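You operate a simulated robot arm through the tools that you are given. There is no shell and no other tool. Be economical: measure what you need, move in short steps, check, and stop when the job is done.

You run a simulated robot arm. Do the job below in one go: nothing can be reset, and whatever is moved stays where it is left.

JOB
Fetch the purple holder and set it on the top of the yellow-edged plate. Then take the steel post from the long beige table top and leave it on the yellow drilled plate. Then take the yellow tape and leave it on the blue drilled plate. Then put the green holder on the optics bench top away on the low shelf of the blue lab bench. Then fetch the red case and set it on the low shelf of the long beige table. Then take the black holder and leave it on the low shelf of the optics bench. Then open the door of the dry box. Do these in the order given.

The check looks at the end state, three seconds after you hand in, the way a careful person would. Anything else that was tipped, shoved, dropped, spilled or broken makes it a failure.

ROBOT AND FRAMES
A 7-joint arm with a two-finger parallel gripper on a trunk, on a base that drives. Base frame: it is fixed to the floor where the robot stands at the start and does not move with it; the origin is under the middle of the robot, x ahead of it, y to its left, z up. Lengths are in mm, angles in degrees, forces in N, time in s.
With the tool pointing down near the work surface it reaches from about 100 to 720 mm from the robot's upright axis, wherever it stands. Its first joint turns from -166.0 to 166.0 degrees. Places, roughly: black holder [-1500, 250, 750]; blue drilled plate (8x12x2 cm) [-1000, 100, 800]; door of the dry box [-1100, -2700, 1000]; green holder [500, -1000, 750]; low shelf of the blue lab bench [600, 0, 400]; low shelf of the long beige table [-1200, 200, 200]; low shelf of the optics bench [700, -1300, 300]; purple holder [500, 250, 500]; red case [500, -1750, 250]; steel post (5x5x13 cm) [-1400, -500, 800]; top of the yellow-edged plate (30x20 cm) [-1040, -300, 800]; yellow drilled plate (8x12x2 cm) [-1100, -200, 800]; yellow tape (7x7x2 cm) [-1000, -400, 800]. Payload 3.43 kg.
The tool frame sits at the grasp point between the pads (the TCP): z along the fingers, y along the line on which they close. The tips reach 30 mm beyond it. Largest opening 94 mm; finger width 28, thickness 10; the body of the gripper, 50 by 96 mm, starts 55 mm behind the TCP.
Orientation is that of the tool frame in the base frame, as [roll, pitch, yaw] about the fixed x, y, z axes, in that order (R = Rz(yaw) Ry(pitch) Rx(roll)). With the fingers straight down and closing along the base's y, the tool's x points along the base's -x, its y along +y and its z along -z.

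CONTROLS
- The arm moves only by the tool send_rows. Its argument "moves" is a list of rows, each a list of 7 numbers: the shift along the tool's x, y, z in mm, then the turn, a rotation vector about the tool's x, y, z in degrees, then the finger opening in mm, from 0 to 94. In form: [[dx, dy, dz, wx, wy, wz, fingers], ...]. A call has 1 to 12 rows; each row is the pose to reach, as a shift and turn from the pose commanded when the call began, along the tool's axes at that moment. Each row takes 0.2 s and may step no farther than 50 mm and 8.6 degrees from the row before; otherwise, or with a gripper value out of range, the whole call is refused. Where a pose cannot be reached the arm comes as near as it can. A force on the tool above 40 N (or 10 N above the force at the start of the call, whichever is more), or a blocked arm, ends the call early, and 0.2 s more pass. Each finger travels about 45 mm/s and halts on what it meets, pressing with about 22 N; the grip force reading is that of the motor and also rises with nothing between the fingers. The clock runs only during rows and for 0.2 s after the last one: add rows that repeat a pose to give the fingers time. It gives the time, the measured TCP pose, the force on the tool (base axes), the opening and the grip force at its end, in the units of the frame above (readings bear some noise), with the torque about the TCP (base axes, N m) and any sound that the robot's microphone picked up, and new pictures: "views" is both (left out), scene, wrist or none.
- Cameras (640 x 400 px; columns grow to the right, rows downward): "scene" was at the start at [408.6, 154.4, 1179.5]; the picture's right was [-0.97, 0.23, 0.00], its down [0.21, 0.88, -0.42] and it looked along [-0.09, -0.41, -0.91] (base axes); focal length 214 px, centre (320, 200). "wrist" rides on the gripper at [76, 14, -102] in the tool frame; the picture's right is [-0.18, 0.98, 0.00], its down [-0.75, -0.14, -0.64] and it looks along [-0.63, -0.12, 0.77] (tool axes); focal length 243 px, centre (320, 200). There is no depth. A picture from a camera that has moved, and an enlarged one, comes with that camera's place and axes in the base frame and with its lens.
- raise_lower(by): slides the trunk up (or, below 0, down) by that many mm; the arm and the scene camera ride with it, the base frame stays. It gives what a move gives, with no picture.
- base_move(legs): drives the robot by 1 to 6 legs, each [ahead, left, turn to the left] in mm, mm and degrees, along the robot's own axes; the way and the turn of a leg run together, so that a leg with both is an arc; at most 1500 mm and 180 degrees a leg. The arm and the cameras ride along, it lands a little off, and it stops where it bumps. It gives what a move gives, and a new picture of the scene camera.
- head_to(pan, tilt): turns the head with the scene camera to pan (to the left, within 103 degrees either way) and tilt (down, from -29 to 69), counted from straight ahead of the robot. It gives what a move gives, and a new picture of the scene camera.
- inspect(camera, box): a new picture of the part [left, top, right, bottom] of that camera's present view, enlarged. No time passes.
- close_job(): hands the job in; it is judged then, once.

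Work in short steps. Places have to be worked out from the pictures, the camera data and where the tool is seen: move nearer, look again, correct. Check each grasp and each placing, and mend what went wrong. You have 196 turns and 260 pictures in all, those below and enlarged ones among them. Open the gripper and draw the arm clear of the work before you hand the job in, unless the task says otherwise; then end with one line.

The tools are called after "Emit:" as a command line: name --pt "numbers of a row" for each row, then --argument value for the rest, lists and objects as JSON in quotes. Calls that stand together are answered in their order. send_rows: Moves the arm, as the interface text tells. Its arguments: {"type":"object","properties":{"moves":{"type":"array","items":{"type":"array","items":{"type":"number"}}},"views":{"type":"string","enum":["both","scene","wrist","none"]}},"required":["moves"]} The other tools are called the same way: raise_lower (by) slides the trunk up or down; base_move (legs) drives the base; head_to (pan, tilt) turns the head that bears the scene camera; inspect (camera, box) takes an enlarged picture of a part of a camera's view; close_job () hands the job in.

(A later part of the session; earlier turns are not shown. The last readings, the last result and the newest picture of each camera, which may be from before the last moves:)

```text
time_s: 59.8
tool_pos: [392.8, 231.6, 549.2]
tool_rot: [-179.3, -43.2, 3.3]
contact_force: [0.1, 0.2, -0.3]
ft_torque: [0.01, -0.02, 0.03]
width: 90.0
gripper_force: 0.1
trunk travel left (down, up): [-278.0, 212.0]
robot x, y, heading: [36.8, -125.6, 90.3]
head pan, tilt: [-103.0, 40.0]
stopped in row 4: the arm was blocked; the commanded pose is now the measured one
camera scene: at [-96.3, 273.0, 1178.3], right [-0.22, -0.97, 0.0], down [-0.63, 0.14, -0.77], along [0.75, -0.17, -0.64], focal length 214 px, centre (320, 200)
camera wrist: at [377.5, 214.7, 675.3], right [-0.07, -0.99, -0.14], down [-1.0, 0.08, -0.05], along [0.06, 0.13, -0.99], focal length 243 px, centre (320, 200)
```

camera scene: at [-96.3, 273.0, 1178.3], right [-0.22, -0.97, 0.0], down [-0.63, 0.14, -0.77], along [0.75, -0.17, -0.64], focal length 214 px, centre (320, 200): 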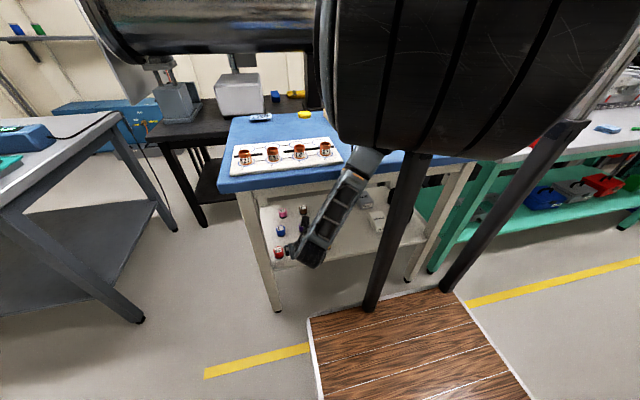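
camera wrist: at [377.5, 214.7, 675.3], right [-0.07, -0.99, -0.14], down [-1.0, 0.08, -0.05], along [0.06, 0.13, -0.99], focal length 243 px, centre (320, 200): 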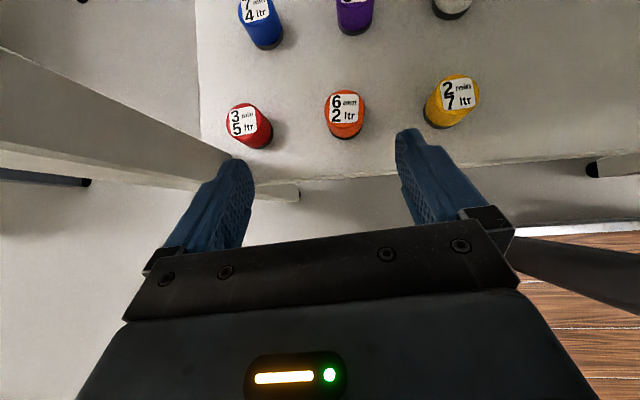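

I can see the holders clearly: front row red/orange/yellow, purple behind orange. The forearm was probably meeting the bench edge, so I'll back the base off ~70 mm and use a flatter tool.

Emit:
base_move --legs '[[0, 75, -0.3]]'

Emit:
send_rows --pt "0 0 0 0 6 0 90" --pt "0 0 0 0 12 0 90" --views "both"

```text
time_s: 60.9
tool_pos: [319.4, 229.6, 547.7]
tool_rot: [-179.5, -43.3, 3.1]
contact_force: [-0.1, 0.2, 0.3]
ft_torque: [0.03, 0.01, -0.02]
width: 90.0
gripper_force: 0.1
trunk travel left (down, up): [-278.0, 212.0]
robot x, y, heading: [-42.3, -128.6, 90.1]
head pan, tilt: [-103.0, 40.0]
camera scene: at [-171.1, 273.7, 1177.3], right [-0.23, -0.97, 0.0], down [-0.63, 0.14, -0.77], along [0.75, -0.17, -0.64], focal length 214 px, centre (320, 200)
```

scene: 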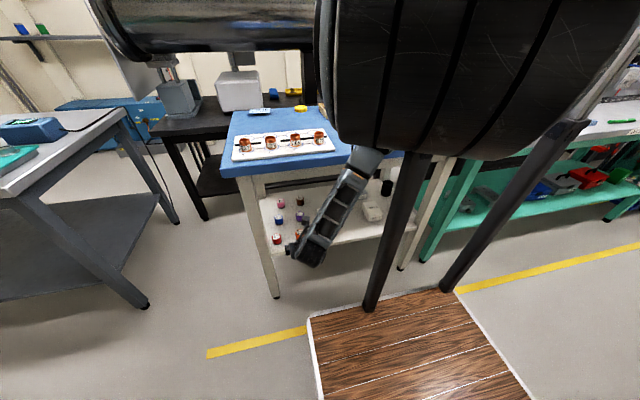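

```text
time_s: 61.7
tool_pos: [336.0, 243.7, 554.5]
tool_rot: [177.7, -57.2, 10.0]
contact_force: [0.6, -0.5, -0.8]
ft_torque: [0.01, -0.03, 0.03]
width: 90.1
gripper_force: 0.0
trunk travel left (down, up): [-278.0, 212.0]
robot x, y, heading: [-38.1, -129.0, 89.9]
head pan, tilt: [-103.0, 40.0]
stopped in row 2: the arm was blocked; the commanded pose is now the measured one
camera scene: at [-170.3, 273.9, 1173.1], right [-0.23, -0.97, 0.0], down [-0.63, 0.14, -0.77], along [0.75, -0.17, -0.64], focal length 214 px, centre (320, 200)
camera wrist: at [291.8, 225.2, 674.3], right [0.04, -0.99, -0.13], down [-0.96, 0.0, -0.29], along [0.29, 0.14, -0.95], focal length 243 px, centre (320, 200)
```

scene: 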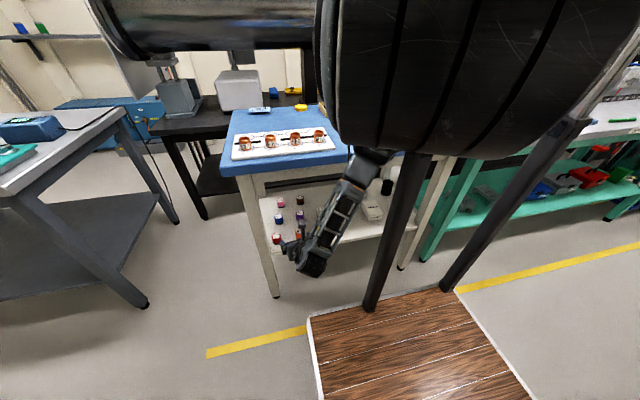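
wrist: 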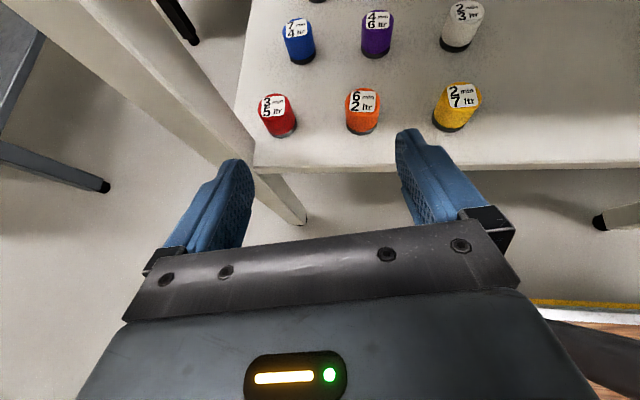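

The blockage is the elbow against the front-right post. I'll back off and turn the robot to heading 45°, so the arm works in its free front-right quadrant.

Emit:
base_move --legs '[[69, 212, 0], [0, 0, -45]]'

Emit:
head_to --pan -65 --tilt 40

```text
time_s: 65.4
tool_pos: [274.7, -54.4, 556.8]
tool_rot: [177.9, -57.0, -34.6]
contact_force: [0.1, 0.0, -0.9]
ft_torque: [-0.01, -0.01, 0.01]
width: 90.1
gripper_force: 0.1
trunk travel left (down, up): [-278.0, 212.0]
robot x, y, heading: [-255.8, -59.1, 45.8]
head pan, tilt: [-103.0, 40.0]
camera scene: at [-64.3, 318.4, 1176.6], right [-0.84, -0.54, 0.0], down [-0.35, 0.54, -0.77], along [0.41, -0.65, -0.64], focal length 214 px, centre (320, 200)
```

scene: 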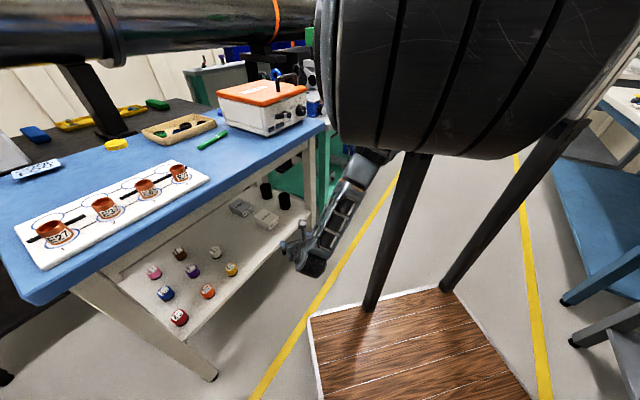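

```text
time_s: 66.5
tool_pos: [274.4, -54.0, 557.4]
tool_rot: [178.0, -57.1, -34.5]
contact_force: [-0.6, 0.5, -0.7]
ft_torque: [0.0, 0.02, 0.01]
width: 89.9
gripper_force: 0.1
trunk travel left (down, up): [-278.0, 212.0]
robot x, y, heading: [-256.8, -61.6, 45.5]
head pan, tilt: [-65.0, 40.0]
camera scene: at [-30.7, 361.5, 1176.6], right [-0.33, -0.94, 0.0], down [-0.61, 0.21, -0.77], along [0.72, -0.26, -0.64], focal length 214 px, centre (320, 200)
```

scene: 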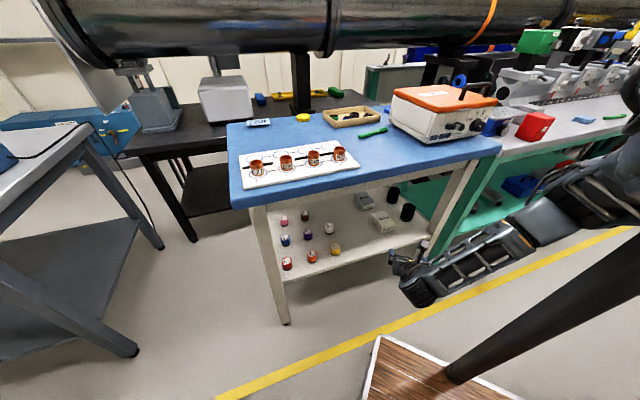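

Good overview. Now swing the tool to face +x in front of the purple holder.

Emit:
send_rows --pt "-10 -38 -17 4.8 0.1 -3.1 90" --pt "-20 -76 -34 9.6 0.2 -6.3 90" --pt "-30 -115 -51 14.4 0.3 -9.4 90" --pt "-40 -153 -68 19.2 0.4 -12.5 90" --pt "-50 -191 -85 24 0.5 -15.7 90" --pt "-60 -229 -101 28.9 0.6 -18.8 90"

```text
time_s: 67.9
tool_pos: [316.1, 198.3, 557.2]
tool_rot: [177.7, -57.2, 0.0]
contact_force: [-0.5, -0.8, -0.8]
ft_torque: [-0.01, 0.01, 0.01]
width: 90.1
gripper_force: 0.0
trunk travel left (down, up): [-278.0, 212.0]
robot x, y, heading: [-254.5, -62.7, 45.6]
head pan, tilt: [-65.0, 40.0]
camera scene: at [-32.3, 360.9, 1177.2], right [-0.33, -0.94, 0.0], down [-0.61, 0.21, -0.77], along [0.72, -0.26, -0.64], focal length 214 px, centre (320, 200)
camera wrist: at [270.1, 187.9, 677.3], right [-0.13, -0.98, -0.13], down [-0.94, 0.17, -0.29], along [0.31, 0.09, -0.95], focal length 243 px, centre (320, 200)
```

scene: 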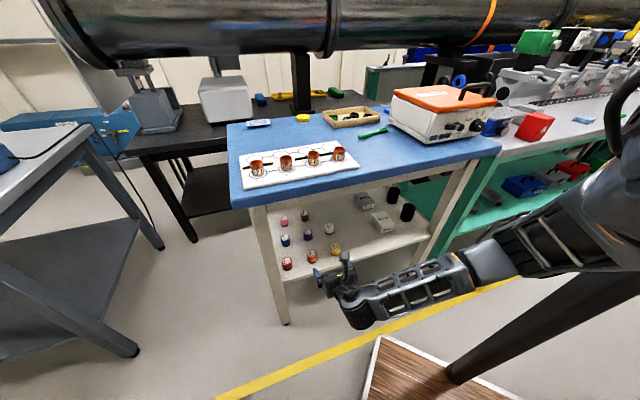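
wrist: 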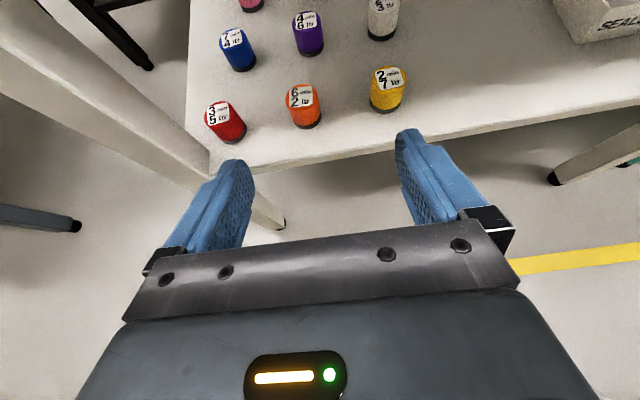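

Purple holder is at about (610,193), top z≈438, Ø≈42. I'll lower the trunk 100 mm for reach, then re-check the pose.

Emit:
raise_lower --by -100

```text
time_s: 69.2
tool_pos: [315.9, 199.5, 457.1]
tool_rot: [177.8, -57.2, -0.1]
contact_force: [0.7, -0.3, -0.2]
ft_torque: [0.0, 0.01, -0.03]
width: 90.0
gripper_force: 0.0
trunk travel left (down, up): [-178.0, 312.0]
robot x, y, heading: [-254.6, -58.0, 45.6]
head pan, tilt: [-65.0, 40.0]
```

Emit:
send_rows --pt "38 2 9 1 -3 0 90" --pt "77 4 17 2 -5 0 90" --pt "115 5 26 2.2 -7 0 90" --pt "136 4 60 2.2 -7 0 90" --pt "157 3 94 2.2 -7 0 90" --views "wrist"

```text
time_s: 70.4
tool_pos: [483.4, 193.4, 537.2]
tool_rot: [-179.7, -50.1, -0.3]
contact_force: [-0.6, -0.2, -0.5]
ft_torque: [-0.02, 0.02, -0.03]
width: 90.0
gripper_force: 0.1
trunk travel left (down, up): [-178.0, 312.0]
robot x, y, heading: [-255.9, -59.5, 45.5]
head pan, tilt: [-65.0, 40.0]
camera wrist: at [451.1, 177.7, 661.7], right [-0.12, -0.98, -0.14], down [-0.98, 0.14, -0.17], along [0.18, 0.12, -0.98], focal length 243 px, centre (320, 200)
```

wrist: 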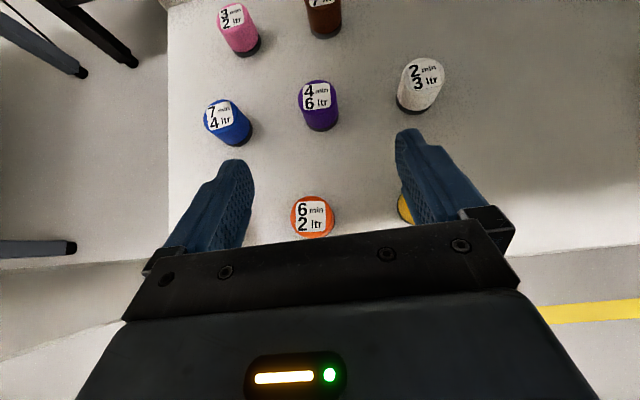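

Purple centre ≈(596,195), z 405–447. Advancing along the tool axis to straddle it.

Emit:
send_rows --pt "-3 -1 37 0 0 0 90" --pt "-6 -1 75 0 0 0 90" --pt "-9 -2 112 0 0 0 90" --pt "-12 -2 149 0 0 0 90" --views "both"

```text
time_s: 71.4
tool_pos: [585.7, 194.7, 433.5]
tool_rot: [-179.8, -50.1, -0.3]
contact_force: [0.3, -0.3, 0.9]
ft_torque: [0.06, -0.01, 0.02]
width: 90.0
gripper_force: 0.0
trunk travel left (down, up): [-178.0, 312.0]
robot x, y, heading: [-256.7, -60.2, 45.3]
head pan, tilt: [-65.0, 40.0]
camera scene: at [-32.4, 361.0, 1077.2], right [-0.33, -0.94, 0.0], down [-0.61, 0.21, -0.77], along [0.72, -0.26, -0.64], focal length 214 px, centre (320, 200)
camera wrist: at [555.1, 178.6, 558.0], right [-0.12, -0.98, -0.14], down [-0.98, 0.14, -0.17], along [0.18, 0.12, -0.98], focal length 243 px, centre (320, 200)
```

scene: 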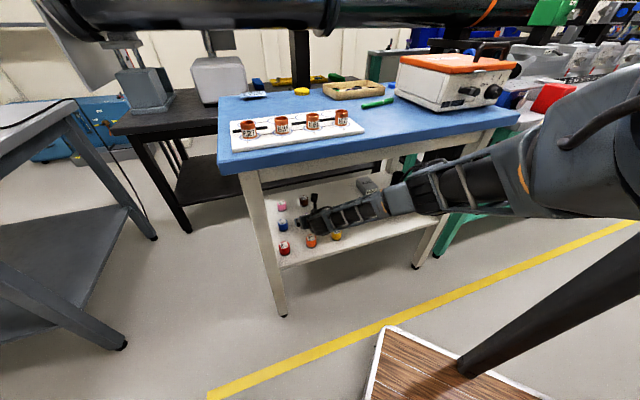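
wrist: 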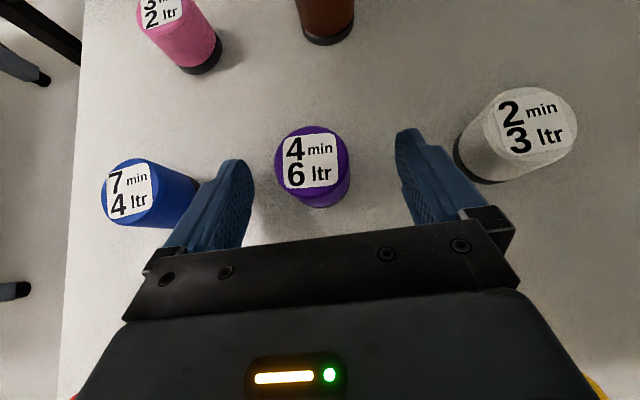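

Purple is centred between the fingers. Small advance and close.

Emit:
send_rows --pt "3 1 7 0 0 0 90" --pt "3 1 7 0 0 0 60" --pt "3 1 7 0 0 0 30" --pt "3 1 7 0 0 0 10" --pt "3 1 7 0 0 0 10" --views "wrist"

```text
time_s: 72.6
tool_pos: [593.2, 193.7, 432.4]
tool_rot: [-179.8, -50.1, -0.3]
contact_force: [0.2, 1.2, -0.8]
ft_torque: [0.0, 0.01, -0.01]
width: 42.9
gripper_force: 21.7
trunk travel left (down, up): [-178.0, 312.0]
robot x, y, heading: [-261.5, -61.7, 45.4]
head pan, tilt: [-65.0, 40.0]
camera wrist: at [563.0, 177.6, 555.5], right [-0.12, -0.98, -0.14], down [-0.98, 0.14, -0.17], along [0.18, 0.12, -0.98], focal length 243 px, centre (320, 200)
```

wrist: 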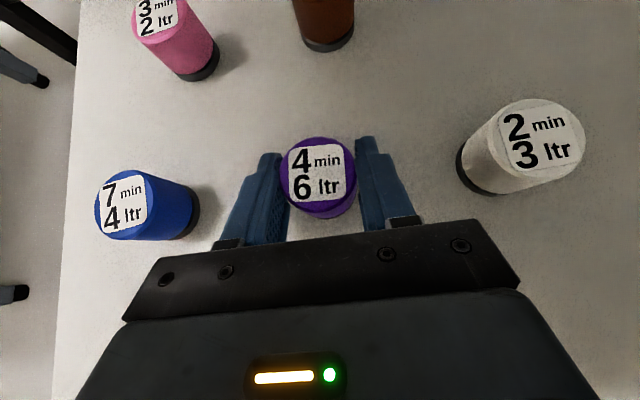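

Grip holds (43 mm). Lift ~78 mm and draw back out from under the bench.

Emit:
send_rows --pt "30 0 -25 0 0 0 10" --pt "60 0 -50 0 0 0 10" --pt "31 0 -85 0 0 0 10" --pt "2 0 -119 0 0 0 10" --pt "-27 0 -154 0 0 0 10" --pt "-56 0 -188 0 0 0 10" --pt "-85 0 -223 0 0 0 10" --pt "-114 0 -257 0 0 0 10" --views "both"

```text
time_s: 74.4
tool_pos: [326.1, 193.9, 508.0]
tool_rot: [-179.7, -50.2, -0.3]
contact_force: [0.5, -0.6, 0.0]
ft_torque: [-0.01, -0.01, -0.02]
width: 10.2
gripper_force: 0.0
trunk travel left (down, up): [-178.0, 312.0]
robot x, y, heading: [-254.8, -60.2, 45.7]
head pan, tilt: [-65.0, 40.0]
camera scene: at [-32.2, 361.2, 1077.1], right [-0.33, -0.94, 0.0], down [-0.61, 0.21, -0.77], along [0.72, -0.26, -0.64], focal length 214 px, centre (320, 200)
camera wrist: at [294.3, 178.4, 633.3], right [-0.12, -0.98, -0.14], down [-0.98, 0.14, -0.17], along [0.18, 0.12, -0.98], focal length 243 px, centre (320, 200)
```

scene: 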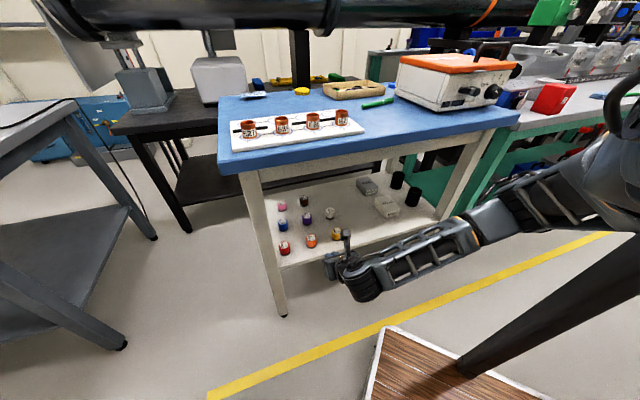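
wrist: 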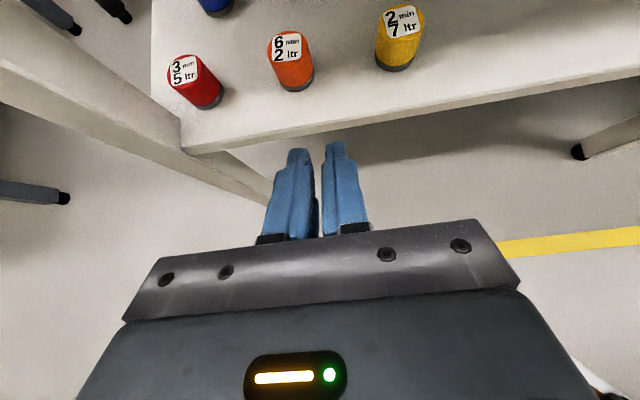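

The holder slipped and stayed on the shelf. Let me inspect its shape and where it now sits.

Emit:
inspect --camera "scene" --box '[260, 180, 360, 260]'

Emit:
inspect --camera "wrist" --box '[140, 0, 460, 130]'

```text
5.00 times, centred on (310, 220) of scene
camera zoom: at [-32.2, 361.2, 1077.1], right [-0.33, -0.94, 0.0], down [-0.61, 0.21, -0.77], along [0.72, -0.26, -0.64], focal length 1072 px, centre (370, 100)
```

zoom: 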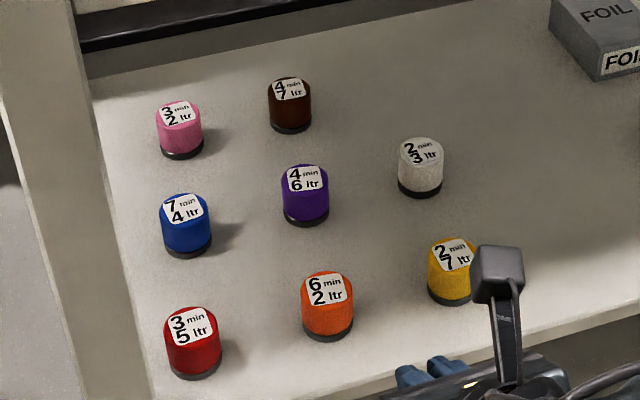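

```text
2.00 times, centred on (300, 65) of wrist
camera zoom: at [294.3, 178.4, 633.3], right [-0.12, -0.98, -0.14], down [-0.98, 0.14, -0.17], along [0.18, 0.12, -0.98], focal length 485 px, centre (360, 470)
```

zoom: 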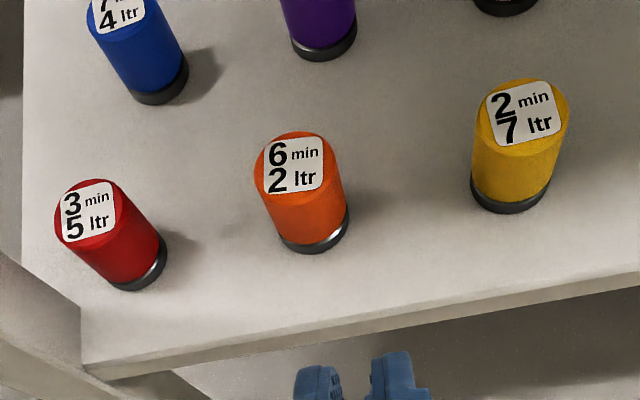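

The holder is standing undisturbed at about (600,192). It may be heavy or slick; I'll re-grasp slightly lower and lift slowly while watching force.

Emit:
send_rows --pt "0 0 0 0 0 0 90" --pt "29 0 35 0 0 0 90" --pt "58 0 70 0 0 0 90" --pt "87 0 105 0 0 0 90" --pt "116 0 140 0 0 0 90" --pt "145 0 175 0 0 0 90" --pt "174 0 208 0 0 0 90" --pt "145 0 232 0 0 0 90" --pt "116 0 257 0 0 0 90" --pt "112 0 260 0 0 0 90" --views "wrist"

```text
time_s: 76.6
tool_pos: [592.6, 192.7, 429.8]
tool_rot: [-179.6, -50.2, -0.2]
contact_force: [-18.0, 0.1, 21.4]
ft_torque: [-0.98, 0.22, -0.82]
width: 89.8
gripper_force: 0.1
trunk travel left (down, up): [-178.0, 312.0]
robot x, y, heading: [-256.9, -56.8, 45.5]
head pan, tilt: [-65.0, 40.0]
stopped in row 10: the force on the tool passed its limit at 56 N (the readings are from after the stop); the commanded pose is now the measured one
camera wrist: at [562.6, 177.7, 554.3], right [-0.12, -0.98, -0.15], down [-0.98, 0.14, -0.17], along [0.19, 0.12, -0.97], focal length 243 px, centre (320, 200)
```

wrist: 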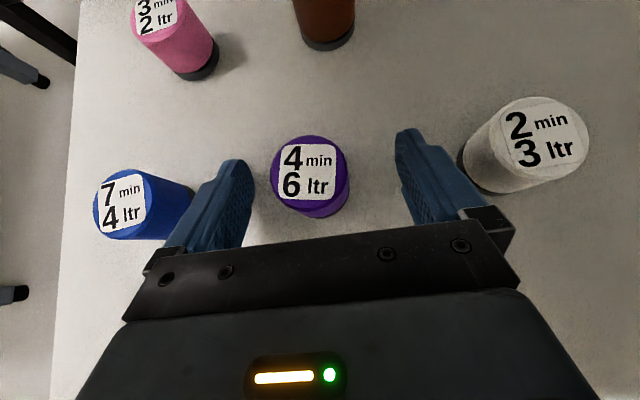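

Tips touch the shelf at z≈430. Ease up 2 mm, close, and lift slowly.

Emit:
send_rows --pt "3 0 -1 0 0 0 90" --pt "3 0 -1 0 0 0 60" --pt "3 0 -1 0 0 0 30" --pt "3 0 -1 0 0 0 0" --pt "3 0 -1 0 0 0 0" --pt "3 0 -1 0 0 0 0" --pt "3 0 -1 0 0 0 0" --pt "7 0 -4 0 0 0 0" --pt "11 0 -8 0 0 0 0" --pt "15 0 -11 0 0 0 0" --pt "19 0 -14 0 0 0 0" --views "wrist"

```text
time_s: 79.0
tool_pos: [595.8, 192.2, 450.2]
tool_rot: [-179.8, -50.2, -0.5]
contact_force: [-0.4, -0.3, -1.6]
ft_torque: [0.0, 0.0, -0.02]
width: 42.4
gripper_force: 22.2
trunk travel left (down, up): [-178.0, 312.0]
robot x, y, heading: [-257.7, -59.6, 45.5]
head pan, tilt: [-65.0, 40.0]
camera wrist: at [564.3, 177.2, 575.4], right [-0.12, -0.98, -0.14], down [-0.98, 0.14, -0.17], along [0.18, 0.12, -0.98], focal length 243 px, centre (320, 200)
```

wrist: 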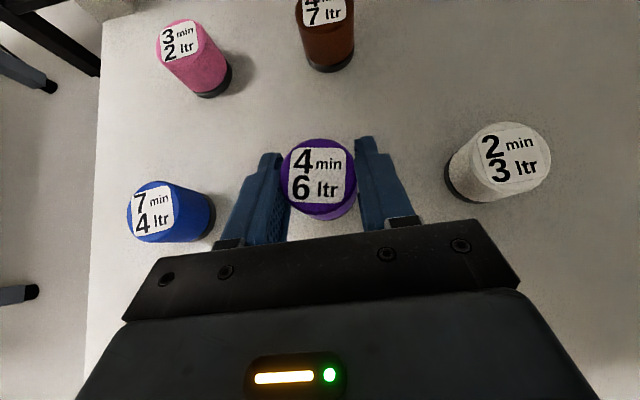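

Lifting with the gripper now. Continue gently up and back.

Emit:
send_rows --pt "12 0 -10 0 0 0 0" --pt "25 0 -20 0 0 0 0" --pt "37 0 -30 0 0 0 0" --pt "48 0 -40 0 0 0 0" --pt "34 0 -59 0 0 0 0" --pt "20 0 -78 0 0 0 0" --pt "5 0 -97 0 0 0 0" --pt "-10 0 -116 0 0 0 0" --pt "-25 0 -136 0 0 0 0" --pt "-40 0 -155 0 0 0 0" --views "wrist"

```text
time_s: 81.2
tool_pos: [451.6, 193.5, 520.6]
tool_rot: [-179.6, -50.1, -0.3]
contact_force: [0.9, 0.2, 0.0]
ft_torque: [0.0, 0.0, -0.01]
width: 42.5
gripper_force: 22.2
trunk travel left (down, up): [-178.0, 312.0]
robot x, y, heading: [-251.6, -59.6, 45.4]
head pan, tilt: [-65.0, 40.0]
camera wrist: at [420.5, 177.8, 644.9], right [-0.12, -0.98, -0.14], down [-0.98, 0.14, -0.17], along [0.19, 0.12, -0.98], focal length 243 px, centre (320, 200)
```

wrist: 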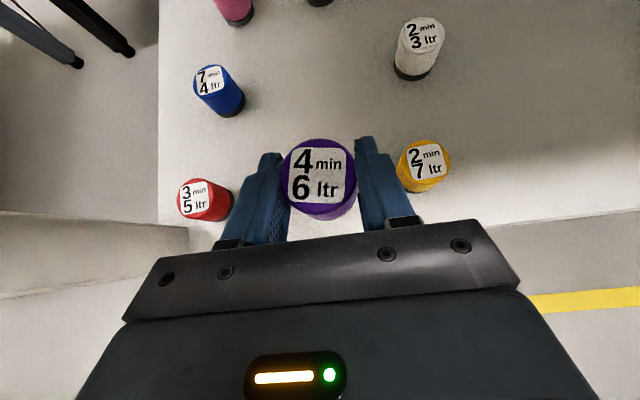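

Secure. Retreat fully clear of the bench, then raise the trunk and turn toward the beige table.

Emit:
send_rows --pt "-10 0 -30 0 0 0 0" --pt "-25 0 -55 0 0 0 0" --pt "-40 0 -83 0 0 0 0" --pt "-55 0 -111 0 0 0 0" --pt "-65 0 -144 0 0 0 0" --pt "-75 0 -178 0 0 0 0" --pt "-75 0 -210 0 0 0 0" --pt "-80 0 -240 0 0 0 0" --views "none"

Emit:
raise_lower --by 250

Emit:
base_move --legs '[[0, 0, -90], [0, 0, -90]]'

Emit:
head_to --pan -50 --tilt 40

```text
time_s: 83.0
tool_pos: [215.3, 209.7, 612.8]
tool_rot: [179.6, -50.1, 3.4]
contact_force: [0.9, -0.3, -0.9]
ft_torque: [-0.01, -0.03, -0.01]
width: 42.2
gripper_force: 22.3
trunk travel left (down, up): [-178.0, 312.0]
robot x, y, heading: [-256.0, -60.9, 45.9]
head pan, tilt: [-65.0, 40.0]
```

```text
time_s: 85.5
tool_pos: [214.1, 203.9, 865.7]
tool_rot: [-179.7, -50.1, 2.0]
contact_force: [-0.1, -0.5, -0.4]
ft_torque: [0.0, -0.01, 0.01]
width: 42.3
gripper_force: 22.1
trunk travel left (down, up): [-428.0, 62.0]
robot x, y, heading: [-254.3, -60.4, 45.5]
head pan, tilt: [-65.0, 40.0]
```

```text
time_s: 93.5
tool_pos: [-718.4, -333.7, 864.7]
tool_rot: [-179.6, -50.1, -177.0]
contact_force: [-0.1, -0.1, -1.1]
ft_torque: [0.03, -0.01, -0.04]
width: 42.3
gripper_force: 21.3
trunk travel left (down, up): [-428.0, 62.0]
robot x, y, heading: [-254.9, -59.3, -133.7]
head pan, tilt: [-65.0, 40.0]
camera scene: at [-469.4, -489.9, 1327.1], right [0.32, 0.95, 0.0], down [0.61, -0.2, -0.77], along [-0.73, 0.24, -0.64], focal length 214 px, centre (320, 200)
```

scene: 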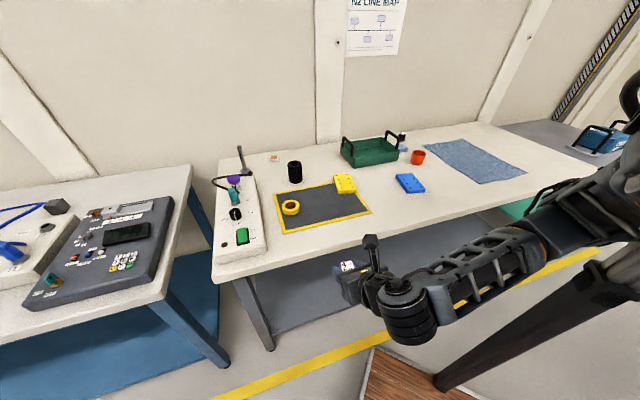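

```text
time_s: 94.3
tool_pos: [-718.2, -332.9, 864.0]
tool_rot: [-179.6, -50.2, -176.9]
contact_force: [-0.3, -0.8, -0.5]
ft_torque: [0.01, 0.0, 0.0]
width: 42.2
gripper_force: 21.8
trunk travel left (down, up): [-428.0, 62.0]
robot x, y, heading: [-254.9, -58.7, -133.5]
head pan, tilt: [-50.0, 40.0]
camera scene: at [-473.6, -511.6, 1327.1], right [0.06, 1.0, 0.0], down [0.64, -0.04, -0.77], along [-0.76, 0.05, -0.64], focal length 214 px, centre (320, 200)
```

scene: 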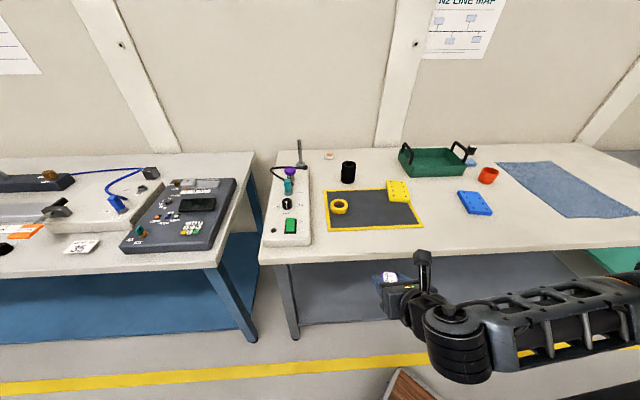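

Clear view of the table: mat ≈ x −940…−1150, y −448…−140; tape at (−1049,−404), yellow plate (−1112,−165), table z≈800. I'll bring the holder above (−1000,−290).

Emit:
send_rows --pt "28 7 21 0 0 0 0" --pt "57 15 42 0 0 0 0" --pt "85 22 64 0 0 0 0" --pt "114 29 85 0 0 0 0" --pt "142 37 106 0 0 0 0" --pt "171 44 127 0 0 0 0" --pt "199 51 149 0 0 0 0" --pt "228 59 170 0 0 0 0" --views "both"

Emit:
inspect --camera "scene" --box '[250, 120, 530, 260]'

```text
time_s: 96.1
tool_pos: [-997.9, -290.7, 928.6]
tool_rot: [-179.6, -50.2, -177.0]
contact_force: [-0.1, 0.2, -0.7]
ft_torque: [-0.05, 0.01, 0.02]
width: 42.2
gripper_force: 22.1
trunk travel left (down, up): [-428.0, 62.0]
robot x, y, heading: [-256.6, -61.6, -133.2]
head pan, tilt: [-50.0, 40.0]
camera scene: at [-473.4, -511.7, 1327.1], right [0.06, 1.0, 0.0], down [0.64, -0.04, -0.77], along [-0.76, 0.04, -0.64], focal length 214 px, centre (320, 200)
camera wrist: at [-969.6, -274.9, 1053.6], right [0.06, 0.99, -0.15], down [0.98, -0.09, -0.17], along [-0.18, -0.13, -0.98], focal length 243 px, centre (320, 200)
```

scene: 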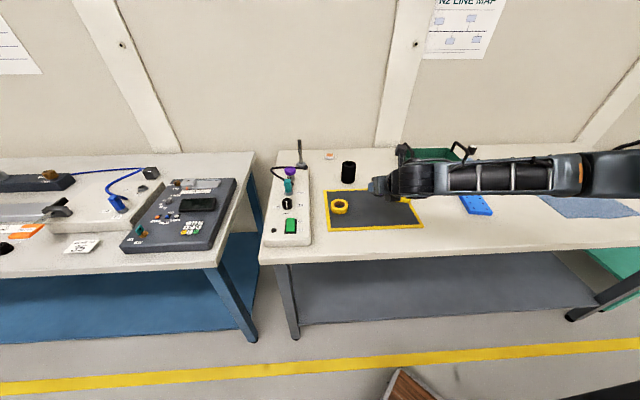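
wrist: 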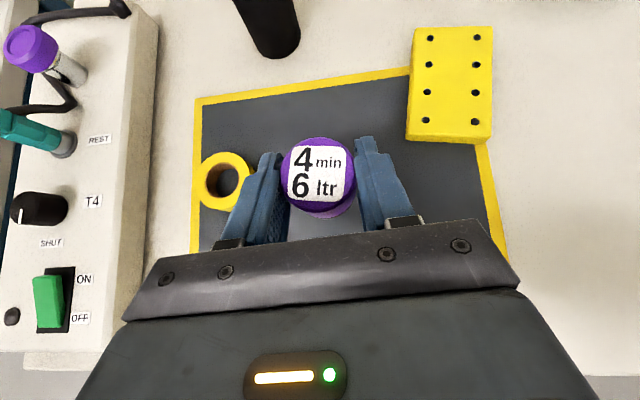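

```text
2.29 times, centred on (390, 190) of scene
camera zoom: at [-473.4, -511.7, 1327.1], right [0.06, 1.0, 0.0], down [0.64, -0.04, -0.77], along [-0.76, 0.04, -0.64], focal length 490 px, centre (160, 223)
```

zoom: 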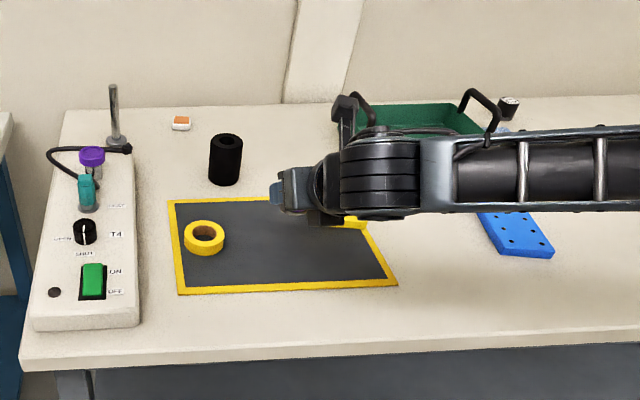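

The placing spot projects to a free part of the mat. Descending most of the way.

Emit:
send_rows --pt "-22 0 18 0 0 0 0" --pt "-43 0 36 0 0 0 0" --pt "-65 0 54 0 0 0 0" --views "none"

Emit:
send_rows --pt "-2 0 2 0 0 0 0" --pt "-4 0 3 0 0 0 0" --pt "-6 0 5 0 0 0 0" --pt "-8 0 6.5 0 0 0 0" --views "wrist"

```text
time_s: 96.9
tool_pos: [-996.7, -291.6, 845.1]
tool_rot: [-179.6, -50.2, -177.0]
contact_force: [-0.6, 0.2, -1.3]
ft_torque: [0.01, 0.0, -0.02]
width: 42.5
gripper_force: 22.2
trunk travel left (down, up): [-428.0, 62.0]
robot x, y, heading: [-256.5, -63.8, -133.5]
head pan, tilt: [-50.0, 40.0]
```

```text
time_s: 97.9
tool_pos: [-997.7, -291.6, 836.6]
tool_rot: [-179.7, -50.3, -177.0]
contact_force: [1.2, 0.5, 4.6]
ft_torque: [0.0, -0.08, 0.04]
width: 42.1
gripper_force: 22.1
trunk travel left (down, up): [-428.0, 62.0]
robot x, y, heading: [-253.6, -58.9, -133.5]
head pan, tilt: [-50.0, 40.0]
camera wrist: at [-969.5, -275.8, 960.4], right [0.06, 0.99, -0.15], down [0.98, -0.09, -0.17], along [-0.18, -0.13, -0.97], focal length 243 px, centre (320, 200)
```

wrist: 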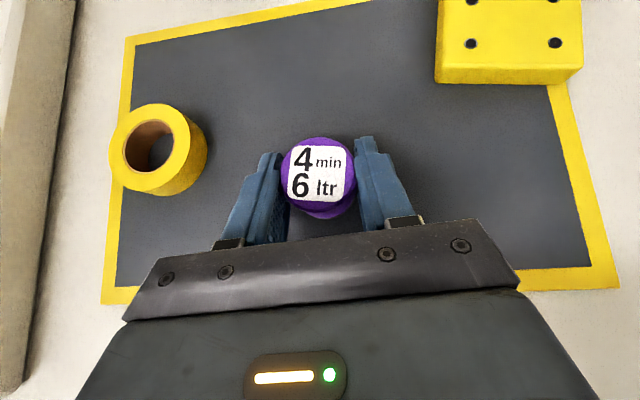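

Contact (force rose ~5 N). Nudge 1 mm, release slowly and withdraw along the tool axis.

Emit:
send_rows --pt "-1 0 1 0 0 0 0" --pt "-1 0 1 0 0 0 45" --pt "-1 0 1 0 0 0 60" --pt "-1 0 1 0 0 0 90" --pt "-1 0 1 0 0 0 90" --pt "0 0 -20 0 0 0 90" --pt "0 0 -50 0 0 0 90" --pt "0 0 -90 0 0 0 90" --pt "0 0 -130 0 0 0 90" --views "both"

```text
time_s: 99.9
tool_pos: [-897.7, -282.9, 921.3]
tool_rot: [-179.7, -50.2, -176.9]
contact_force: [0.3, 0.2, -0.7]
ft_torque: [0.01, 0.03, -0.04]
width: 90.0
gripper_force: 0.0
trunk travel left (down, up): [-428.0, 62.0]
robot x, y, heading: [-258.4, -59.7, -133.4]
head pan, tilt: [-50.0, 40.0]
camera scene: at [-473.8, -511.8, 1327.0], right [0.06, 1.0, 0.0], down [0.64, -0.04, -0.77], along [-0.76, 0.05, -0.64], focal length 214 px, centre (320, 200)
camera wrist: at [-870.4, -267.8, 1045.1], right [0.06, 0.99, -0.15], down [0.98, -0.09, -0.17], along [-0.18, -0.13, -0.98], focal length 243 px, centre (320, 200)
```

scene: 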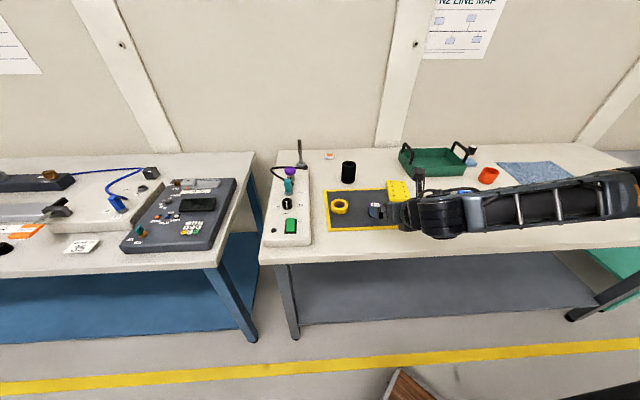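
wrist: 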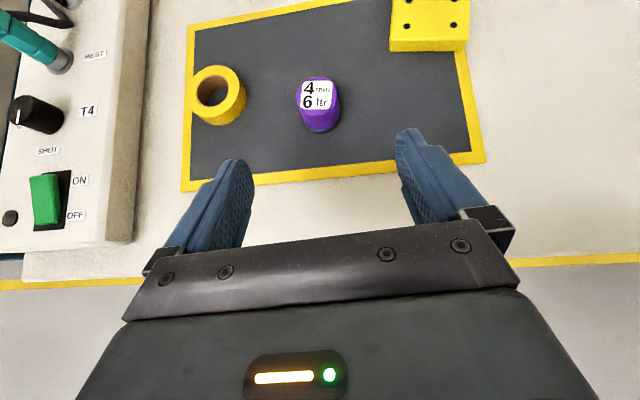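

Purple holder is placed. The steel post looks like the thin rod behind the white console; zooming in.

Emit:
inspect --camera "scene" --box '[260, 125, 370, 195]'

```text
5.71 times, centred on (315, 160) of scene
camera zoom: at [-473.8, -511.8, 1327.0], right [0.06, 1.0, 0.0], down [0.64, -0.04, -0.77], along [-0.76, 0.05, -0.64], focal length 1226 px, centre (349, 429)
```

zoom: 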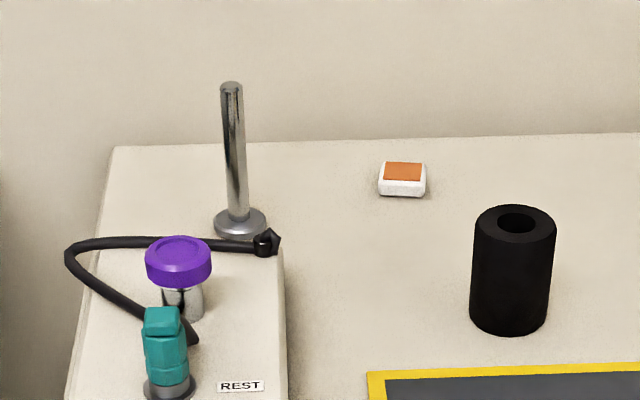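

The steel post is a rod on a round foot at about (−1369,−545), behind the console. I'll retract, face the table squarely, and drive nearer it.

Emit:
send_rows --pt "-9 -2 -34 0 0 0 90" --pt "-18 -4 -69 0 0 0 90" --pt "-27 -6 -103 0 0 0 90" --pt "-37 -7 -138 0 0 0 90" --views "none"

Emit:
base_move --legs '[[0, 0, -46.5], [0, 380, 0], [110, 0, 0]]'

Emit:
head_to --pan -15 --tilt 45

```text
time_s: 100.9
tool_pos: [-795.5, -283.5, 942.7]
tool_rot: [-179.7, -50.1, -177.0]
contact_force: [-0.2, -1.0, 0.1]
ft_torque: [0.03, -0.03, 0.03]
width: 90.0
gripper_force: 0.0
out of reach, approached as far as the arm can: row 3, 4
trunk travel left (down, up): [-428.0, 62.0]
robot x, y, heading: [-254.5, -59.1, -133.4]
head pan, tilt: [-50.0, 40.0]
```

```text
time_s: 106.2
tool_pos: [-899.2, -200.9, 942.4]
tool_rot: [-179.6, -50.2, 136.8]
contact_force: [0.2, -0.6, -0.2]
ft_torque: [-0.01, 0.0, 0.0]
width: 90.1
gripper_force: 0.1
trunk travel left (down, up): [-428.0, 62.0]
robot x, y, heading: [-364.9, -432.5, -179.6]
head pan, tilt: [-50.0, 40.0]
camera scene: at [-838.6, -591.6, 1327.1], right [0.76, 0.65, 0.0], down [0.42, -0.49, -0.77], along [-0.5, 0.58, -0.64], focal length 214 px, centre (320, 200)
```

scene: 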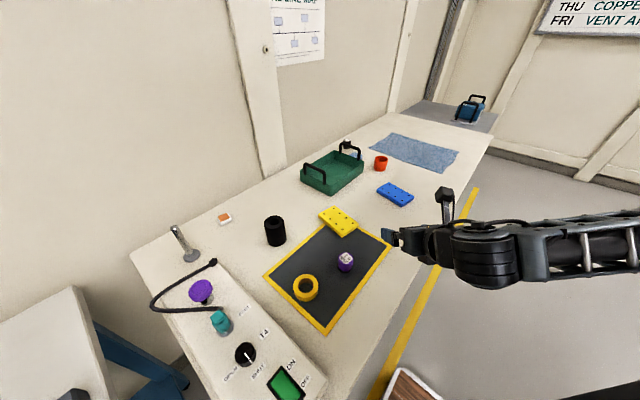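

```text
time_s: 107.2
tool_pos: [-898.9, -201.8, 942.9]
tool_rot: [-179.6, -50.2, 136.9]
contact_force: [1.0, 0.4, 1.0]
ft_torque: [-0.01, -0.03, 0.01]
width: 90.0
gripper_force: 0.2
trunk travel left (down, up): [-428.0, 62.0]
robot x, y, heading: [-360.6, -436.5, -179.4]
head pan, tilt: [-15.0, 45.0]
camera scene: at [-862.2, -635.8, 1319.9], right [0.25, 0.97, 0.0], down [0.68, -0.18, -0.71], along [-0.68, 0.18, -0.71], focal length 214 px, centre (320, 200)
```

scene: 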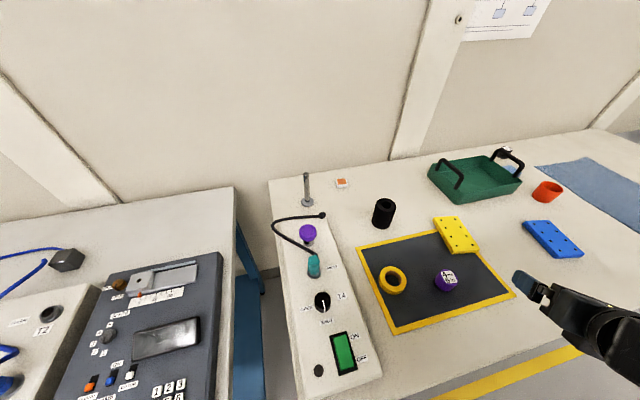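

Now I have a precise view: rod at (−1357,−550), top z≈925; yellow plate centre ≈(−1111,−168). Swing the tool toward the post at safe height.

Emit:
send_rows --pt "4 -42 -5 3.7 0 -3.1 90" --pt "9 -83 -9 7.3 0 -6.1 90" --pt "13 -125 -14 11 0 -9.2 90" --pt "17 -167 -19 14.7 0 -12.2 90" --pt "22 -208 -23 18.3 0 -15.3 90" --pt "26 -250 -28 22 0 -18.3 90" --pt "30 -292 -33 25.7 0 -21.4 90" --pt "35 -333 -37 29.3 0 -24.4 90" --pt "39 -375 -42 33 0 -27.5 90" --views "both"

```text
time_s: 109.2
tool_pos: [-1147.0, -479.5, 1001.7]
tool_rot: [-179.7, -50.3, 179.9]
contact_force: [-0.4, 0.4, 0.5]
ft_torque: [-0.05, -0.02, 0.02]
width: 89.9
gripper_force: 0.1
out of reach, approached as far as the arm can: row 1, 2, 3
trunk travel left (down, up): [-428.0, 62.0]
robot x, y, heading: [-363.4, -440.6, -179.4]
head pan, tilt: [-15.0, 45.0]
camera scene: at [-862.0, -635.6, 1319.9], right [0.25, 0.97, 0.0], down [0.68, -0.18, -0.71], along [-0.68, 0.18, -0.71], focal length 214 px, centre (320, 200)
camera wrist: at [-1118.5, -465.9, 1125.0], right [0.12, 0.98, -0.14], down [0.98, -0.14, -0.17], along [-0.19, -0.12, -0.97], focal length 243 px, centre (320, 200)
```

scene: 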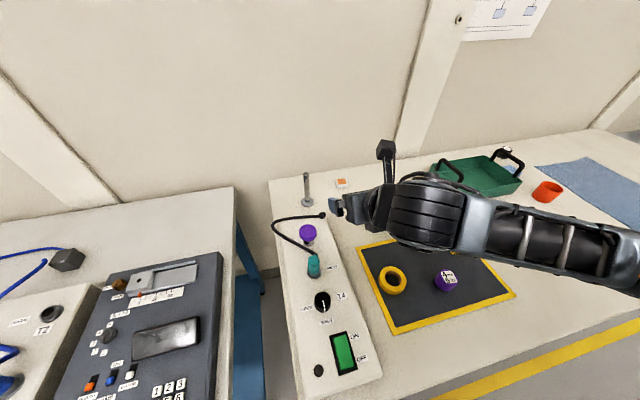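
wrist: 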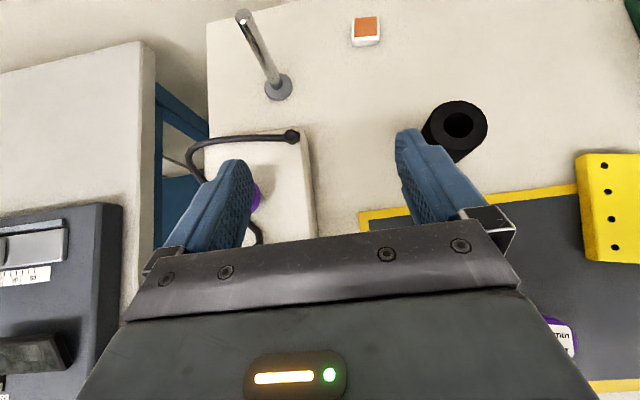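

Both views agree on the rod at (−1363,−548). Align laterally, then advance along the tool axis to straddle it at z≈885.

Emit:
send_rows --pt "11 -17 29 0 0 0 90" --pt "22 -34 58 0 0 0 90" --pt "34 -51 88 0 0 0 90" --pt "45 -68.5 117 0 0 0 90" --views "wrist"

```text
time_s: 110.2
tool_pos: [-1267.5, -550.4, 962.4]
tool_rot: [-179.7, -50.4, 179.7]
contact_force: [0.8, 0.1, 0.4]
ft_torque: [0.0, -0.05, 0.04]
width: 90.1
gripper_force: 0.0
trunk travel left (down, up): [-428.0, 62.0]
robot x, y, heading: [-362.2, -433.5, -179.6]
head pan, tilt: [-15.0, 45.0]
camera wrist: at [-1238.1, -536.8, 1085.9], right [0.12, 0.98, -0.15], down [0.98, -0.14, -0.17], along [-0.19, -0.12, -0.97], focal length 243 px, centre (320, 200)
```

wrist: 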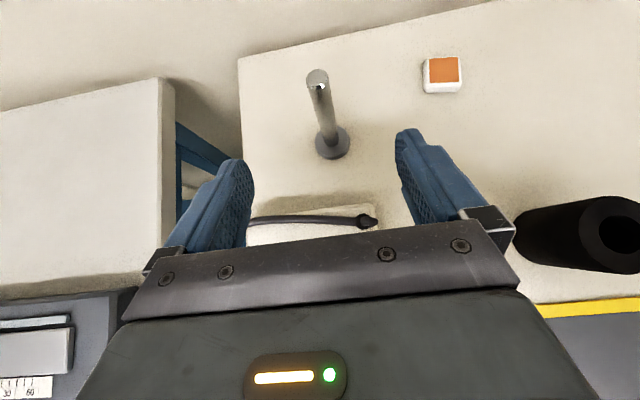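

Emit:
send_rows --pt "0 1 30 0 0 0 90" --pt "0 2 60 0 0 0 90" --pt "0 3 90 0 0 0 90" --pt "0 3 122 0 0 0 90" --views "wrist"

```text
time_s: 111.2
tool_pos: [-1360.5, -547.3, 883.2]
tool_rot: [-179.9, -50.4, 179.8]
contact_force: [-0.8, 0.3, 0.3]
ft_torque: [0.02, 0.04, 0.01]
width: 89.9
gripper_force: 0.1
trunk travel left (down, up): [-428.0, 62.0]
robot x, y, heading: [-358.2, -439.5, -179.4]
head pan, tilt: [-15.0, 45.0]
camera wrist: at [-1331.7, -532.6, 1007.3], right [0.12, 0.98, -0.14], down [0.98, -0.14, -0.17], along [-0.19, -0.12, -0.97], focal length 243 px, centre (320, 200)
```

wrist: 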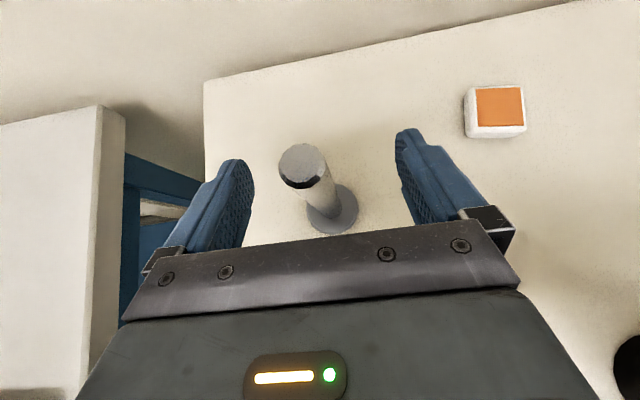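

Rod is between the fingers. Close and lift slowly.

Emit:
send_rows --pt "0 0 0 0 0 0 60" --pt "0 0 0 0 0 0 40" --pt "0 0 0 0 0 0 10" --pt "0 0 0 0 0 0 0" --pt "0 0 0 0 0 0 0" --pt "0 0 0 0 0 0 0" --pt "0 0 0 0 0 0 0" --pt "4 0 -3 0 0 0 0" --pt "8 0 -6 0 0 0 0" --pt "15 0 -13 0 0 0 0" --pt "30 0 -25 0 0 0 0" --views "wrist"

```text
time_s: 113.6
tool_pos: [-1361.0, -546.5, 921.7]
tool_rot: [-179.6, -50.2, 179.8]
contact_force: [-0.2, 0.0, -2.2]
ft_torque: [0.0, 0.0, 0.02]
width: 21.3
gripper_force: 22.3
trunk travel left (down, up): [-428.0, 62.0]
robot x, y, heading: [-361.6, -434.6, -179.4]
head pan, tilt: [-15.0, 45.0]
camera wrist: at [-1332.8, -532.3, 1046.5], right [0.12, 0.98, -0.14], down [0.98, -0.14, -0.17], along [-0.19, -0.12, -0.97], focal length 243 px, centre (320, 200)
```

wrist: 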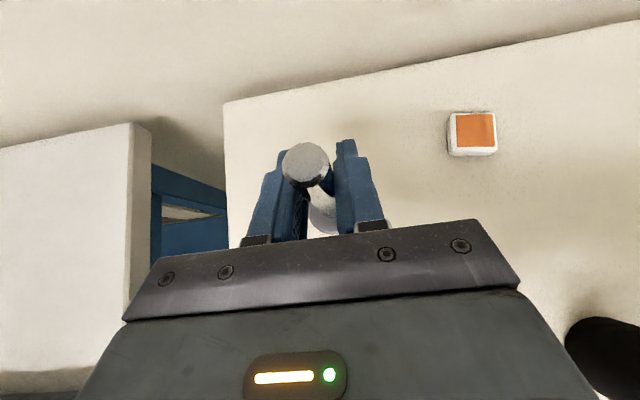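

Post lifted. Raise to clear the canister, then carry over to above the yellow plate.

Emit:
send_rows --pt "28 0 -23 0 0 0 0" --pt "55 0 -46 0 0 0 0" --pt "83 0 -69 0 0 0 0" --pt "67 38 -88 0 0 0 0" --pt "51 76 -107 0 0 0 0" --pt "35 113 -127 0 0 0 0" --pt "19 151 -146 0 0 0 0" --pt "3 189 -165 0 0 0 0" --pt "-13 227 -184 0 0 0 0" --pt "-29 265 -203 0 0 0 0" --views "none"

Emit:
send_rows --pt "-16 38 -19 0 0 0 0" --pt "-32 76 -38 0 0 0 0" --pt "-48 113 -58 0 0 0 0" --views "both"

```text
time_s: 115.8
tool_pos: [-1185.3, -282.9, 1029.5]
tool_rot: [-179.8, -50.4, 180.0]
contact_force: [-0.2, 0.0, -2.4]
ft_torque: [-0.01, -0.02, -0.01]
width: 21.6
gripper_force: 22.1
trunk travel left (down, up): [-428.0, 62.0]
robot x, y, heading: [-365.7, -436.0, -179.2]
head pan, tilt: [-15.0, 45.0]
```

```text
time_s: 116.6
tool_pos: [-1111.0, -167.8, 1028.1]
tool_rot: [-179.7, -50.5, 179.9]
contact_force: [0.3, 0.4, -1.8]
ft_torque: [0.03, -0.02, 0.01]
width: 21.9
gripper_force: 22.0
trunk travel left (down, up): [-428.0, 62.0]
robot x, y, heading: [-363.4, -438.4, -179.4]
head pan, tilt: [-15.0, 45.0]
camera scene: at [-862.6, -636.4, 1319.6], right [0.25, 0.97, 0.0], down [0.68, -0.18, -0.71], along [-0.68, 0.18, -0.71], focal length 214 px, centre (320, 200)
camera wrist: at [-1081.8, -154.0, 1152.7], right [0.12, 0.98, -0.14], down [0.98, -0.14, -0.17], along [-0.19, -0.12, -0.97], focal length 243 px, centre (320, 200)
```

scene: 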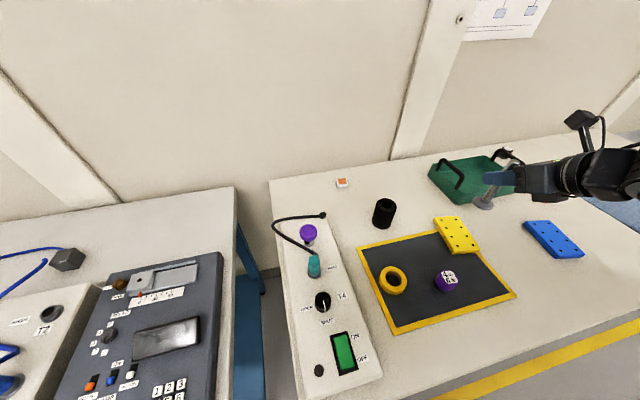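
wrist: 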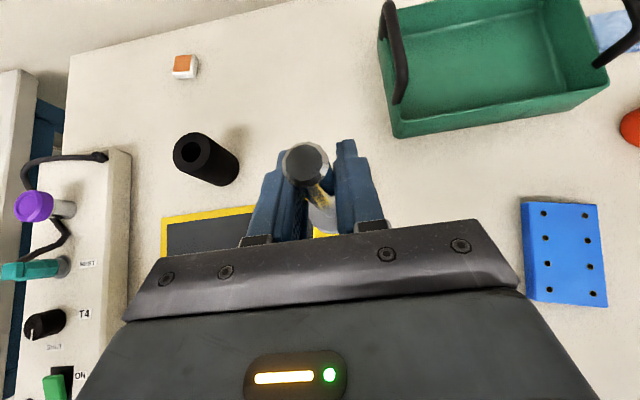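

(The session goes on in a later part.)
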